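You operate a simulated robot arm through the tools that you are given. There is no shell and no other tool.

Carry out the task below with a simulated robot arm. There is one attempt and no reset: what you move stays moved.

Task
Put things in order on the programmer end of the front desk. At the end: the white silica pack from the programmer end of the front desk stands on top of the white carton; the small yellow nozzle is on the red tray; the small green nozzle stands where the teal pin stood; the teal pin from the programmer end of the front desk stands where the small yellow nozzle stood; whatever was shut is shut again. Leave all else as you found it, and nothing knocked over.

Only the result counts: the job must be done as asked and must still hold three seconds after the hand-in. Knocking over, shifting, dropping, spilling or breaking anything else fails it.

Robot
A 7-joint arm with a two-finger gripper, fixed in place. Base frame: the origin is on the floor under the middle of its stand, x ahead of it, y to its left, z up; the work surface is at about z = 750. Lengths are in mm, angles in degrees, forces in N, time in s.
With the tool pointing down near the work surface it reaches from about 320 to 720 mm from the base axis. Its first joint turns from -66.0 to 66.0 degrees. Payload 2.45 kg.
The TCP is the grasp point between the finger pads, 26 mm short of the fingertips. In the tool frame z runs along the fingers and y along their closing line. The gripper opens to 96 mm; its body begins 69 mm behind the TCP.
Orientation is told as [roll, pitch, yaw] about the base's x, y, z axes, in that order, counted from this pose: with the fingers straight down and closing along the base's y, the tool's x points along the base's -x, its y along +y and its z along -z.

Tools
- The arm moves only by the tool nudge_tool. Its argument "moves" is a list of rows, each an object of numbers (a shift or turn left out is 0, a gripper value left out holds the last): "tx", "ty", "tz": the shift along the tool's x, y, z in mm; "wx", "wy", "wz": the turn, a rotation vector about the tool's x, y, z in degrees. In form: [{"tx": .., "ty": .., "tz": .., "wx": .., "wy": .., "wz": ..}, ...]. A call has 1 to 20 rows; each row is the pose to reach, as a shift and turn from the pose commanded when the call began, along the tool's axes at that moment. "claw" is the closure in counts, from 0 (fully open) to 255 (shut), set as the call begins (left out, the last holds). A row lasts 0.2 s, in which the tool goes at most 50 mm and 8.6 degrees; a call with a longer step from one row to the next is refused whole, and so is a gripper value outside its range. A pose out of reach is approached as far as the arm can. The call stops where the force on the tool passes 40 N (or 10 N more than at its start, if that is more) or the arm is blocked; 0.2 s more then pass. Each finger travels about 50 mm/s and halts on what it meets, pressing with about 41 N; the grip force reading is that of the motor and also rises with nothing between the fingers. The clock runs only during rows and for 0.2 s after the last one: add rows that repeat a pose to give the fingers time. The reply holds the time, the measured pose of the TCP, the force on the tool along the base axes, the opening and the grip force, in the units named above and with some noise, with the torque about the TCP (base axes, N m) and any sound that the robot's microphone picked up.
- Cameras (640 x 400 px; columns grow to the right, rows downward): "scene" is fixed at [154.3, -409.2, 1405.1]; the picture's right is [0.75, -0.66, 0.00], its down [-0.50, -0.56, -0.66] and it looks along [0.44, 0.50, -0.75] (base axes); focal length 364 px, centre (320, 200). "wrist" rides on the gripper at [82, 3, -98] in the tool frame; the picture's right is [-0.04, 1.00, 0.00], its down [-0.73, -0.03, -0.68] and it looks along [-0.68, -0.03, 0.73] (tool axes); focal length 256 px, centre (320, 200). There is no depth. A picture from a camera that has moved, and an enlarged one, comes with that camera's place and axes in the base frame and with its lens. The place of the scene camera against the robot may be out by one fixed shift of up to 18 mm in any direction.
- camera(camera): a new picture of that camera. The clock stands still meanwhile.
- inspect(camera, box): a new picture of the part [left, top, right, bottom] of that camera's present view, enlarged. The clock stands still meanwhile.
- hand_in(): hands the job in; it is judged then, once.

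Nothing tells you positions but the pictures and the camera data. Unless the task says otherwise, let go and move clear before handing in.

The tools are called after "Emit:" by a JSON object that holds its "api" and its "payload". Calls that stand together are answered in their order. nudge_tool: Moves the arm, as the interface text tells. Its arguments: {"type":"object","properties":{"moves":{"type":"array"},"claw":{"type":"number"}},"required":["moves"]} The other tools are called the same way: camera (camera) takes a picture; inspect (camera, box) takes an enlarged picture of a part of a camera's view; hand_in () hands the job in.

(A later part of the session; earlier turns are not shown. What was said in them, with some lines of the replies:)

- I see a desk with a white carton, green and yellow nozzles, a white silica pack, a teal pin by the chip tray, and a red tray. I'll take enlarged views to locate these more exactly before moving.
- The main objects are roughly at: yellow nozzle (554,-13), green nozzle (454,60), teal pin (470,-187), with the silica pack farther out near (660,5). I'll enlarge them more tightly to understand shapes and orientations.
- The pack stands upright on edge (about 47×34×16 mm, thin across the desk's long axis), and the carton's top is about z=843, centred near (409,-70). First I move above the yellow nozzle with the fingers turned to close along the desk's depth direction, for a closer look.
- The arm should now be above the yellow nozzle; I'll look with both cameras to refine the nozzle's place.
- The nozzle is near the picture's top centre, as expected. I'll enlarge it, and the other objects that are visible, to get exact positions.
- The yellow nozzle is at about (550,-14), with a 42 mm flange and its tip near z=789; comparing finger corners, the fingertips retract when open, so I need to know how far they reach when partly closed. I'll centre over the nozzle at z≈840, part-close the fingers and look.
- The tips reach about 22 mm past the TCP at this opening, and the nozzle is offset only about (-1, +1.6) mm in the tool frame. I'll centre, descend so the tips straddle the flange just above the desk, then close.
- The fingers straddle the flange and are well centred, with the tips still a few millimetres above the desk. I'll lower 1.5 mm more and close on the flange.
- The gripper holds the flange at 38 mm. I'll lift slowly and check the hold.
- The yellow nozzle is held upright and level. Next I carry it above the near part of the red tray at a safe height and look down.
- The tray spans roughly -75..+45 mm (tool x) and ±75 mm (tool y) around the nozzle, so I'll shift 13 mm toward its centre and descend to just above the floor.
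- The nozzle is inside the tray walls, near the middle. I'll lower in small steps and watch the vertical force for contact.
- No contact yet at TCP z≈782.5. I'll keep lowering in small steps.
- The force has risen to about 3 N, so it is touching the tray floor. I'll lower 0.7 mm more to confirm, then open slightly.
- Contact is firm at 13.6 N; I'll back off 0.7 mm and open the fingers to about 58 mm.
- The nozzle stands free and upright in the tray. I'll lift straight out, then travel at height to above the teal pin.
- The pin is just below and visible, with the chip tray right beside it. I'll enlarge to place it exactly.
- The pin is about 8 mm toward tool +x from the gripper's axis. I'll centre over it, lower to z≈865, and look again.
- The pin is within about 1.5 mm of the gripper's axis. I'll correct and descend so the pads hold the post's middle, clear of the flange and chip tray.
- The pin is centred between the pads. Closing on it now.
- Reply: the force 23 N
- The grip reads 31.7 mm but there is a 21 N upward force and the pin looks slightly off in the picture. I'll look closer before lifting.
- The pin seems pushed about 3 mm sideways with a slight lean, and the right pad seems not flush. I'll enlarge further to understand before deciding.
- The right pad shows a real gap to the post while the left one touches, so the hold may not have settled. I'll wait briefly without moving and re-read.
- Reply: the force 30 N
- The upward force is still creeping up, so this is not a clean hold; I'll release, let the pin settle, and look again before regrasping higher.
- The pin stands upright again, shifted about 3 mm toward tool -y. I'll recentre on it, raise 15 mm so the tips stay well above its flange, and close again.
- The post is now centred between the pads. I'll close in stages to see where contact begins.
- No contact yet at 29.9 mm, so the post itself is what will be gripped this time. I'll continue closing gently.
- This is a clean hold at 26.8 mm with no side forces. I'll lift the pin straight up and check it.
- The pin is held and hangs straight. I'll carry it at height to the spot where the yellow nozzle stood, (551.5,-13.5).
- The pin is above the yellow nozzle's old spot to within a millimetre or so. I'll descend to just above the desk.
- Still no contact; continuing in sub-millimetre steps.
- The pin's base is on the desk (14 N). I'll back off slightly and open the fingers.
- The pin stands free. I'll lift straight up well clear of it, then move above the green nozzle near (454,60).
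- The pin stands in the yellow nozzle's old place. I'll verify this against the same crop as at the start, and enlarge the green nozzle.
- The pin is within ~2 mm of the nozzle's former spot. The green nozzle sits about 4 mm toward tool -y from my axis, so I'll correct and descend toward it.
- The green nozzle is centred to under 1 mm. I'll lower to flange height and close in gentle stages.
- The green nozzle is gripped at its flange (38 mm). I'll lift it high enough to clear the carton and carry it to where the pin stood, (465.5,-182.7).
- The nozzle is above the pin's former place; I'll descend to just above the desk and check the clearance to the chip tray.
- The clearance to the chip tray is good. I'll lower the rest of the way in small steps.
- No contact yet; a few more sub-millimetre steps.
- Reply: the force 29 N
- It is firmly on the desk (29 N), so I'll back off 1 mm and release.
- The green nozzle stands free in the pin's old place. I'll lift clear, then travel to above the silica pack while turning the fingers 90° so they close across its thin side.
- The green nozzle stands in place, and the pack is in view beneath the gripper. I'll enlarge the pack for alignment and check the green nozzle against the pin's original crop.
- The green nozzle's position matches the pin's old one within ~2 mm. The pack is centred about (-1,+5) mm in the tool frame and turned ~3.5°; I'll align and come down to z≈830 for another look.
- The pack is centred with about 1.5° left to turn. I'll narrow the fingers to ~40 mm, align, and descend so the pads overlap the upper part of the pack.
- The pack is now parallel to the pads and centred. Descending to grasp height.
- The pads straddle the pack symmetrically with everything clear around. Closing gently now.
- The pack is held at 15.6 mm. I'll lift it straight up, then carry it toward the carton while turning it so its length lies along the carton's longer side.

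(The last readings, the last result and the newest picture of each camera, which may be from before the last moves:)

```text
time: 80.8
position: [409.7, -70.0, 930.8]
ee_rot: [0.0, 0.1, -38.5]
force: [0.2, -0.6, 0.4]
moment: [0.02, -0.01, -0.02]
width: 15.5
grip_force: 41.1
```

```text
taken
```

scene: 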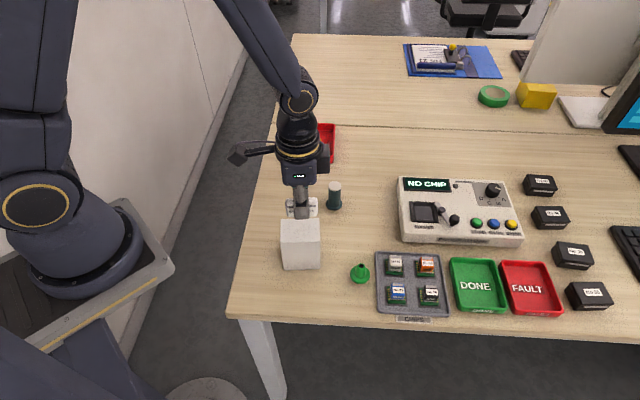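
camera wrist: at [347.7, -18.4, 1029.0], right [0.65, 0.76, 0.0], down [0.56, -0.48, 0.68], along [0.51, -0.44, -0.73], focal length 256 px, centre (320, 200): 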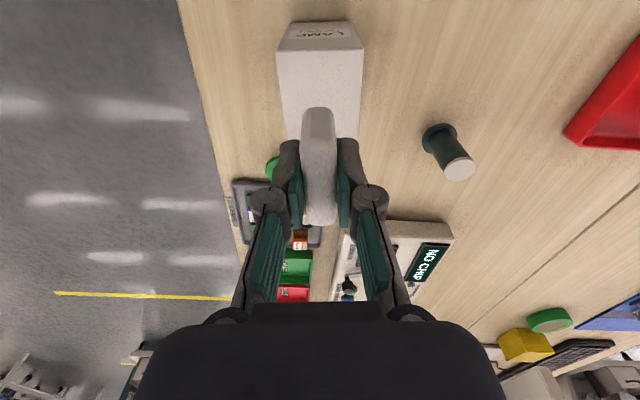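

The pack is above the carton area. I'll enlarge to find the carton's top face relative to the gripper.

Emit:
{"api": "inspect", "payload": {"camera": "wrist", "box": [240, 10, 400, 150]}}

```text
2.86 times, centred on (320, 80) of wrist
camera zoom: at [347.7, -18.4, 1029.0], right [0.65, 0.76, 0.0], down [0.56, -0.48, 0.68], along [0.51, -0.44, -0.73], focal length 731 px, centre (320, 543)
```

zoom: 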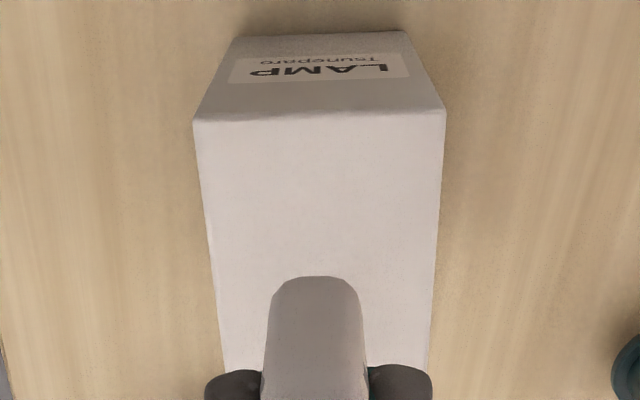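

The carton's far edge is hidden behind the pack, so I'll step sideways 75 mm at the same height to see the whole top face unobstructed.

Emit:
{"api": "nudge_tool", "payload": {"moves": [{"ty": 20}, {"ty": 45}, {"ty": 65}, {"ty": 75}, {"ty": 75}]}}

Emit:
{"api": "camera", "payload": {"camera": "wrist"}}

Emit:
{"api": "inspect", "payload": {"camera": "wrist", "box": [130, 10, 290, 200]}}

```text
time: 82.0
position: [459.0, -12.2, 931.5]
ee_rot: [0.0, 0.0, -38.5]
force: [0.3, -0.6, -0.3]
moment: [0.01, -0.01, -0.02]
width: 15.7
grip_force: 41.1
```

```text
taken
camera wrist: at [395.6, 40.8, 1028.9], right [0.65, 0.76, 0.0], down [0.56, -0.48, 0.68], along [0.51, -0.44, -0.73], focal length 256 px, centre (320, 200)
```

wrist: 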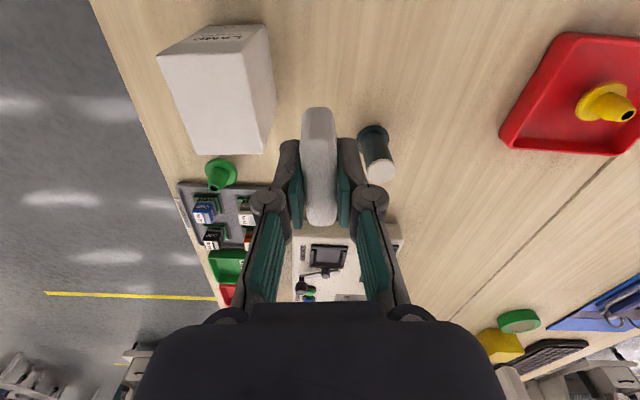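

```text
2.11 times, centred on (210, 105) of wrist
camera zoom: at [395.6, 40.8, 1028.9], right [0.65, 0.76, 0.0], down [0.56, -0.48, 0.68], along [0.51, -0.44, -0.73], focal length 539 px, centre (552, 400)
```

zoom: 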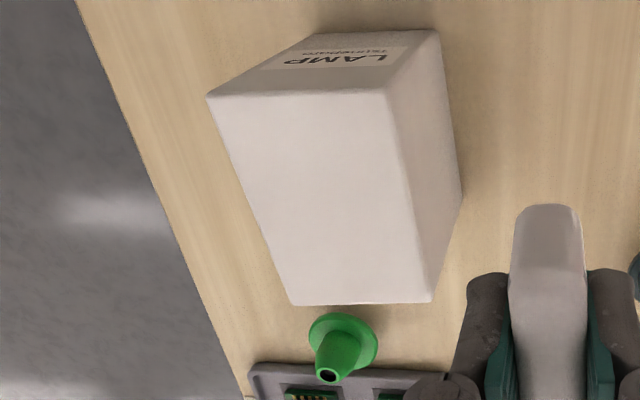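

The whole carton is visible now: its top centre is at about (7,-74) mm in the current tool frame with a ~1.3° turn, top height about 843–850. I'll move over it, then lower in small steps watching for contact.

Emit:
{"api": "nudge_tool", "payload": {"moves": [{"tx": 1, "ty": -12}, {"tx": 3, "ty": -34, "wz": 0.5}, {"tx": 5, "ty": -55, "wz": 1}, {"tx": 7, "ty": -69, "wz": 1.3}, {"tx": 7, "ty": -74, "wz": 1.3}, {"tx": 7, "ty": -74, "wz": 1.3, "tz": 6}, {"tx": 7, "ty": -74, "wz": 1.3, "tz": 16}, {"tx": 7, "ty": -74, "wz": 1.3, "tz": 25}, {"tx": 7, "ty": -74, "wz": 1.3, "tz": 29}, {"tx": 7, "ty": -74, "wz": 1.3, "tz": 29}]}}

Emit:
{"api": "camera", "payload": {"camera": "wrist"}}

Emit:
{"api": "inspect", "payload": {"camera": "scene", "box": [250, 170, 370, 280]}}

```text
time: 84.2
position: [405.6, -65.8, 900.9]
ee_rot: [0.0, 0.0, -39.8]
force: [0.8, 0.9, 0.6]
moment: [0.02, -0.01, -0.02]
width: 15.7
grip_force: 41.0
```

```text
taken
camera wrist: at [344.1, -11.2, 999.5], right [0.67, 0.74, 0.0], down [0.55, -0.49, 0.68], along [0.5, -0.45, -0.73], focal length 256 px, centre (320, 200)
```

wrist: 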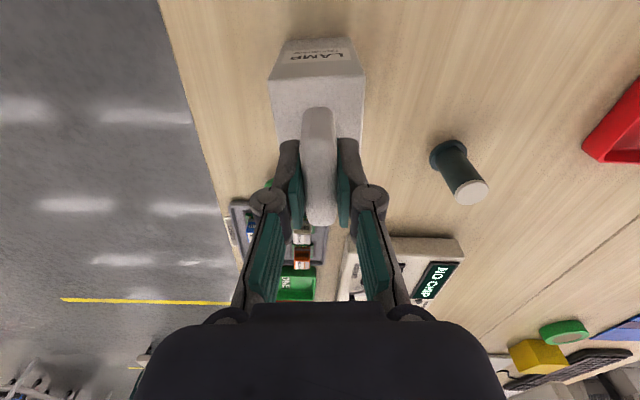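

```text
3.64 times, centred on (310, 225) of scene
camera zoom: at [154.3, -409.2, 1405.1], right [0.75, -0.66, 0.0], down [-0.5, -0.56, -0.66], along [0.44, 0.5, -0.75], focal length 1323 px, centre (356, 109)
```

zoom: 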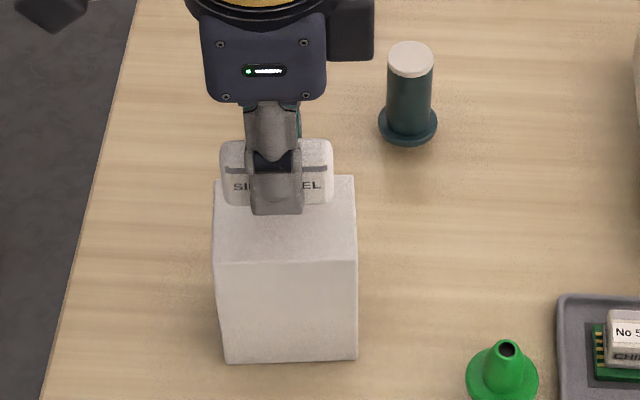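

The pack hangs parallel over the carton, about 3 mm toward the left side in the scene view. I'll enlarge the wrist view to verify depth-wise centring before lowering.

Emit:
{"api": "inspect", "payload": {"camera": "wrist", "box": [240, 30, 400, 150]}}

```text
3.33 times, centred on (320, 90) of wrist
camera zoom: at [344.1, -11.2, 999.5], right [0.67, 0.74, 0.0], down [0.55, -0.49, 0.68], along [0.5, -0.45, -0.73], focal length 853 px, centre (320, 567)
```

zoom: 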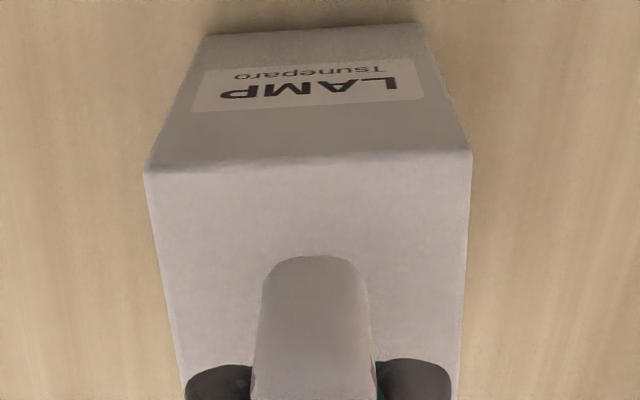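

Depth-wise it is centred; I'll shift 2.8 mm along the carton's length and begin lowering in small steps.

Emit:
{"api": "nudge_tool", "payload": {"moves": [{"tx": -1.5, "ty": -0.3, "tz": 2}, {"tx": -2.8, "ty": -0.4, "tz": 6}, {"tx": -2.8, "ty": -0.4, "tz": 9}, {"tx": -2.8, "ty": -0.4, "tz": 9}]}}

Emit:
{"api": "nudge_tool", "payload": {"moves": [{"tz": 1}, {"tz": 2}, {"tz": 2}]}}

Emit:
{"api": "nudge_tool", "payload": {"moves": [{"tz": 1}, {"tz": 2}, {"tz": 2}]}}

Emit:
{"api": "inspect", "payload": {"camera": "scene", "box": [250, 170, 370, 280]}}

```text
time: 85.2
position: [408.4, -68.7, 893.7]
ee_rot: [0.0, 0.0, -39.8]
force: [-0.2, -0.6, 0.1]
moment: [-0.01, 0.02, -0.01]
width: 15.5
grip_force: 40.8
```

```text
time: 86.0
position: [406.7, -67.4, 891.7]
ee_rot: [0.0, -0.1, -39.9]
force: [0.2, 0.9, -0.2]
moment: [0.02, 0.02, -0.01]
width: 15.7
grip_force: 40.8
```

```text
time: 86.8
position: [407.7, -66.8, 888.9]
ee_rot: [0.0, -0.1, -39.7]
force: [-0.2, -0.1, -0.3]
moment: [0.03, 0.0, 0.01]
width: 15.4
grip_force: 40.6
```

```text
3.64 times, centred on (310, 225) of scene
camera zoom: at [154.3, -409.2, 1405.1], right [0.75, -0.66, 0.0], down [-0.5, -0.56, -0.66], along [0.44, 0.5, -0.75], focal length 1323 px, centre (356, 109)
```

zoom: 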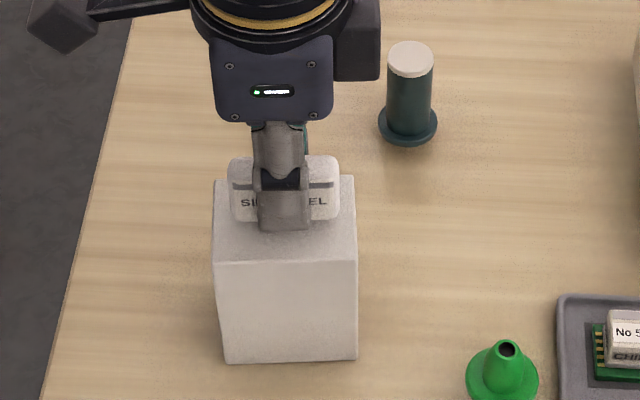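

Now centred; about 5 mm to go by the scene view. Continuing to lower in small steps.

Emit:
{"api": "nudge_tool", "payload": {"moves": [{"tz": 1}, {"tz": 2}, {"tz": 2}]}}

Emit:
{"api": "nudge_tool", "payload": {"moves": [{"tz": 1}, {"tz": 1}]}}

Emit:
{"api": "nudge_tool", "payload": {"moves": [{"tz": 1}, {"tz": 1}]}}

```text
time: 87.6
position: [406.4, -66.8, 887.2]
ee_rot: [0.0, 0.0, -39.9]
force: [1.0, 0.3, 0.0]
moment: [0.0, 0.0, -0.02]
width: 15.6
grip_force: 40.7
```

```text
time: 88.2
position: [408.3, -68.1, 885.4]
ee_rot: [-0.1, 0.0, -39.8]
force: [0.5, 0.1, -0.4]
moment: [-0.01, 0.04, 0.0]
width: 15.7
grip_force: 41.4
```

```text
time: 88.8
position: [407.8, -67.1, 884.4]
ee_rot: [0.1, 0.0, -39.6]
force: [-1.6, 0.3, 10.4]
moment: [0.05, 0.05, 0.0]
width: 15.2
grip_force: 40.2
```

Contact at 10 N: the pack rests on the carton (top ≈ z 850). I'll ease off slightly and open to about 40 mm.

Emit:
{"api": "nudge_tool", "payload": {"moves": [{"tz": -0.4}, {"tz": -0.4}]}}

Emit:
{"api": "nudge_tool", "payload": {"moves": [{"tz": 0}, {"tz": 0}, {"tz": 0}], "claw": 148}}

Emit:
{"api": "inspect", "payload": {"camera": "wrist", "box": [220, 50, 420, 250]}}

Emit:
{"api": "inspect", "payload": {"camera": "scene", "box": [250, 170, 370, 280]}}

```text
time: 89.4
position: [407.2, -68.6, 885.5]
ee_rot: [0.0, -0.1, -39.8]
force: [0.1, -0.5, -1.0]
moment: [0.02, 0.03, 0.02]
width: 15.6
grip_force: 40.7
```

```text
time: 90.2
position: [408.3, -67.6, 885.7]
ee_rot: [0.0, 0.0, -39.8]
force: [0.4, -0.4, 0.0]
moment: [0.0, 0.01, 0.01]
width: 40.5
grip_force: 0.1
```

```text
2.00 times, centred on (320, 150) of wrist
camera zoom: at [346.3, -13.5, 983.3], right [0.67, 0.74, 0.0], down [0.55, -0.49, 0.68], along [0.5, -0.45, -0.73], focal length 512 px, centre (320, 300)
```

zoom: 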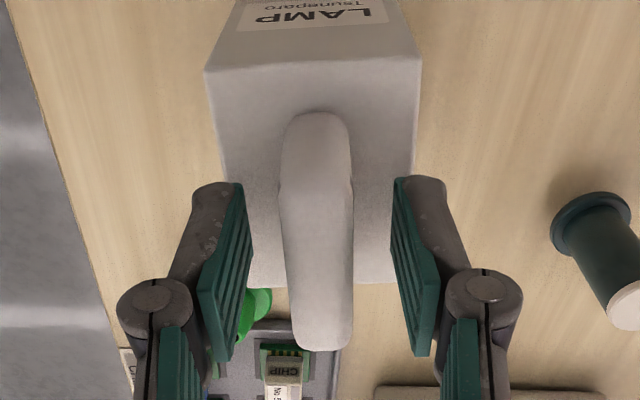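

```text
3.64 times, centred on (310, 225) of scene
camera zoom: at [154.3, -409.2, 1405.1], right [0.75, -0.66, 0.0], down [-0.5, -0.56, -0.66], along [0.44, 0.5, -0.75], focal length 1323 px, centre (356, 109)
```

zoom: 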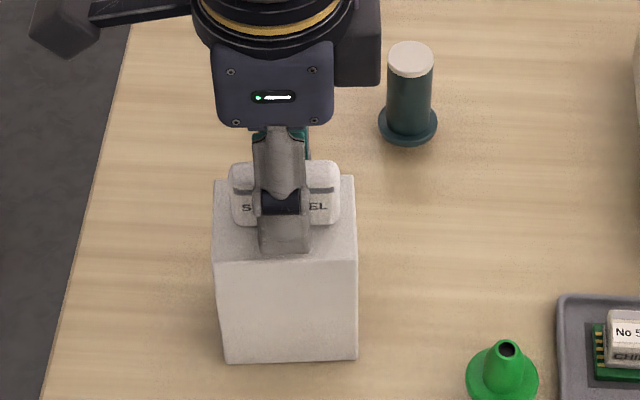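

The pack stands freely on the carton. I'll lift straight up and retreat, then check everything.

Emit:
{"api": "nudge_tool", "payload": {"moves": [{"tz": -5}, {"tz": -18}, {"tz": -38}, {"tz": -62}, {"tz": -88}, {"tz": -112}, {"tz": -130}, {"tz": -140}, {"tz": -140}]}}

Emit:
{"api": "camera", "payload": {"camera": "wrist"}}

Emit:
{"api": "camera", "payload": {"camera": "scene"}}

```text
time: 92.2
position: [406.9, -66.6, 1028.1]
ee_rot: [0.0, 0.0, -39.9]
force: [0.8, -0.7, 0.1]
moment: [0.02, 0.0, 0.02]
width: 40.6
grip_force: 0.1
```

```text
taken
camera wrist: at [346.5, -13.0, 1124.9], right [0.67, 0.74, 0.0], down [0.55, -0.49, 0.68], along [0.5, -0.45, -0.73], focal length 256 px, centre (320, 200)
```

wrist: 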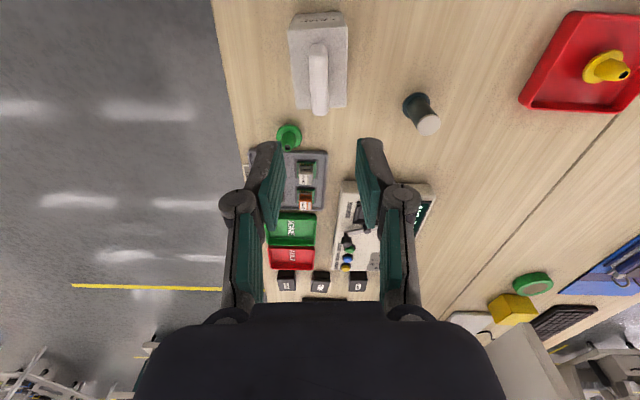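

```text
taken
```

scene: 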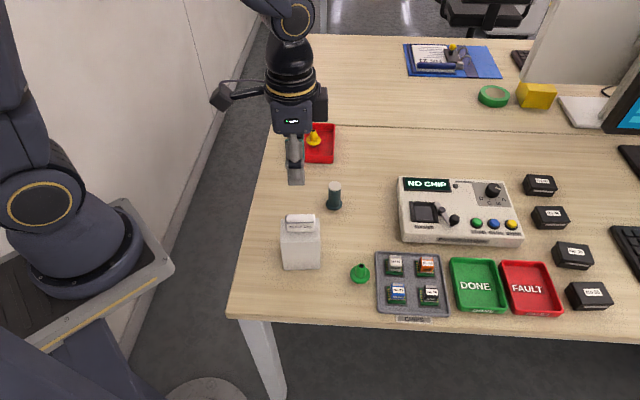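

All pieces appear in place. I'll return the arm to near its starting pose with the fingers open, and then verify every object in enlarged views.

Emit:
{"api": "nudge_tool", "payload": {"moves": [{"tx": 8, "ty": 4, "wz": -5}, {"tx": 18, "ty": 8, "wz": -11}, {"tx": 28, "ty": 12, "wz": -17}, {"tx": 38, "ty": 16, "wz": -23}, {"tx": 48, "ty": 20, "wz": -29}, {"tx": 56, "ty": 24, "wz": -35}, {"tx": 62, "ty": 26.6, "wz": -39.8}, {"tx": 62, "ty": 26.6, "wz": -39.8}], "claw": 0}}

Emit:
{"api": "inspect", "payload": {"camera": "scene", "box": [220, 110, 420, 330]}}

Emit:
{"api": "inspect", "payload": {"camera": "scene", "box": [260, 190, 400, 300]}}

Emit:
{"api": "inspect", "payload": {"camera": "scene", "box": [340, 160, 640, 340]}}

Emit:
{"api": "camera", "payload": {"camera": "wrist"}}

```text
time: 94.0
position: [375.9, -7.4, 1024.7]
ee_rot: [0.1, 0.0, 0.2]
force: [0.5, 0.5, 0.4]
moment: [-0.01, -0.02, 0.04]
width: 96.0
grip_force: 0.1
```

```text
1.82 times, centred on (320, 220) of scene
camera zoom: at [154.3, -409.2, 1405.1], right [0.75, -0.66, 0.0], down [-0.5, -0.56, -0.66], along [0.44, 0.5, -0.75], focal length 662 px, centre (320, 164)
```

zoom: 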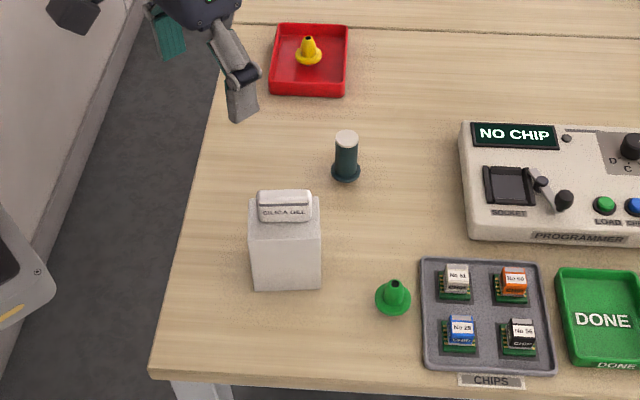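

```text
3.64 times, centred on (330, 245) of scene
camera zoom: at [154.3, -409.2, 1405.1], right [0.75, -0.66, 0.0], down [-0.5, -0.56, -0.66], along [0.44, 0.5, -0.75], focal length 1323 px, centre (284, 36)
```

zoom: 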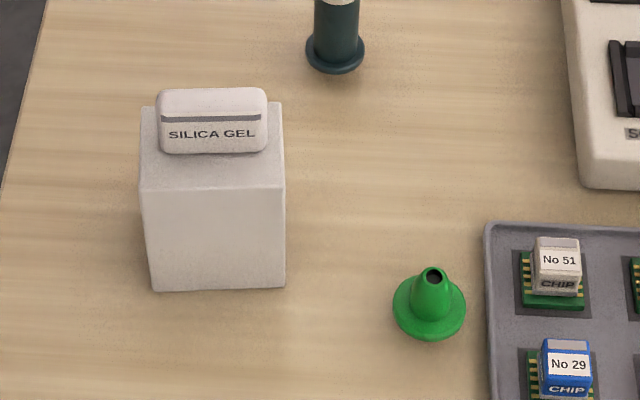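

```text
2.13 times, centred on (490, 250) of scene
camera zoom: at [154.3, -409.2, 1405.1], right [0.75, -0.66, 0.0], down [-0.5, -0.56, -0.66], along [0.44, 0.5, -0.75], focal length 776 px, centre (-43, 93)
```

zoom: 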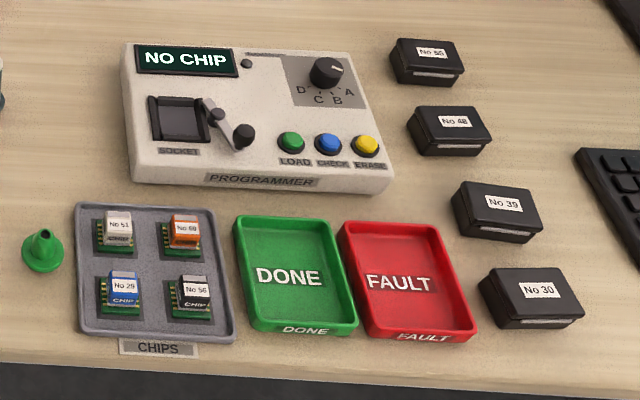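

```text
taken
camera wrist: at [294.2, -4.8, 1122.2], right [0.04, 1.0, 0.0], down [0.73, -0.03, 0.68], along [0.68, -0.03, -0.73], focal length 256 px, centre (320, 200)
```

wrist: 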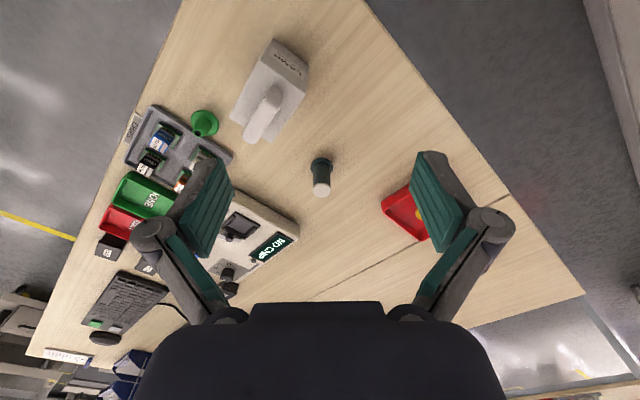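

Everything checks out in the final views. The silica pack stands upright on the carton, the yellow nozzle is in the red tray, and the teal pin is where the yellow nozzle stood. The green nozzle is where the pin stood. The carton, trays, chips and programmer look unmoved, nothing was opened, and the gripper is empty and clear, so I'm handing in.

Emit:
{"api": "hand_in", "payload": {}}

```text
The job is handed in.
```

The programmer end of the front desk is arranged as asked and the job is handed in. I got no verdict back, so this is what the last pictures showed:

- **Silica pack:** it stands upright on top of the white carton, about centred, with its length along the carton's longer side.
- **Yellow nozzle:** it stands upright in the plain red tray by the wall. I took that as "the red tray", not the one labelled FAULT.
- **Teal pin:** it stands where the yellow nozzle stood, within about 2 mm.
- **Green nozzle:** it stands where the pin stood, within about 2 mm.

My first grip on the pin was off and pushed it about 3 mm. I let go, gripped it again and carried it without trouble.

I opened nothing, so there was nothing to shut again. The carton, red tray, programmer, chip tray and chips look unmoved next to the starting pictures. The arm is back near its starting pose with the gripper empty and clear.
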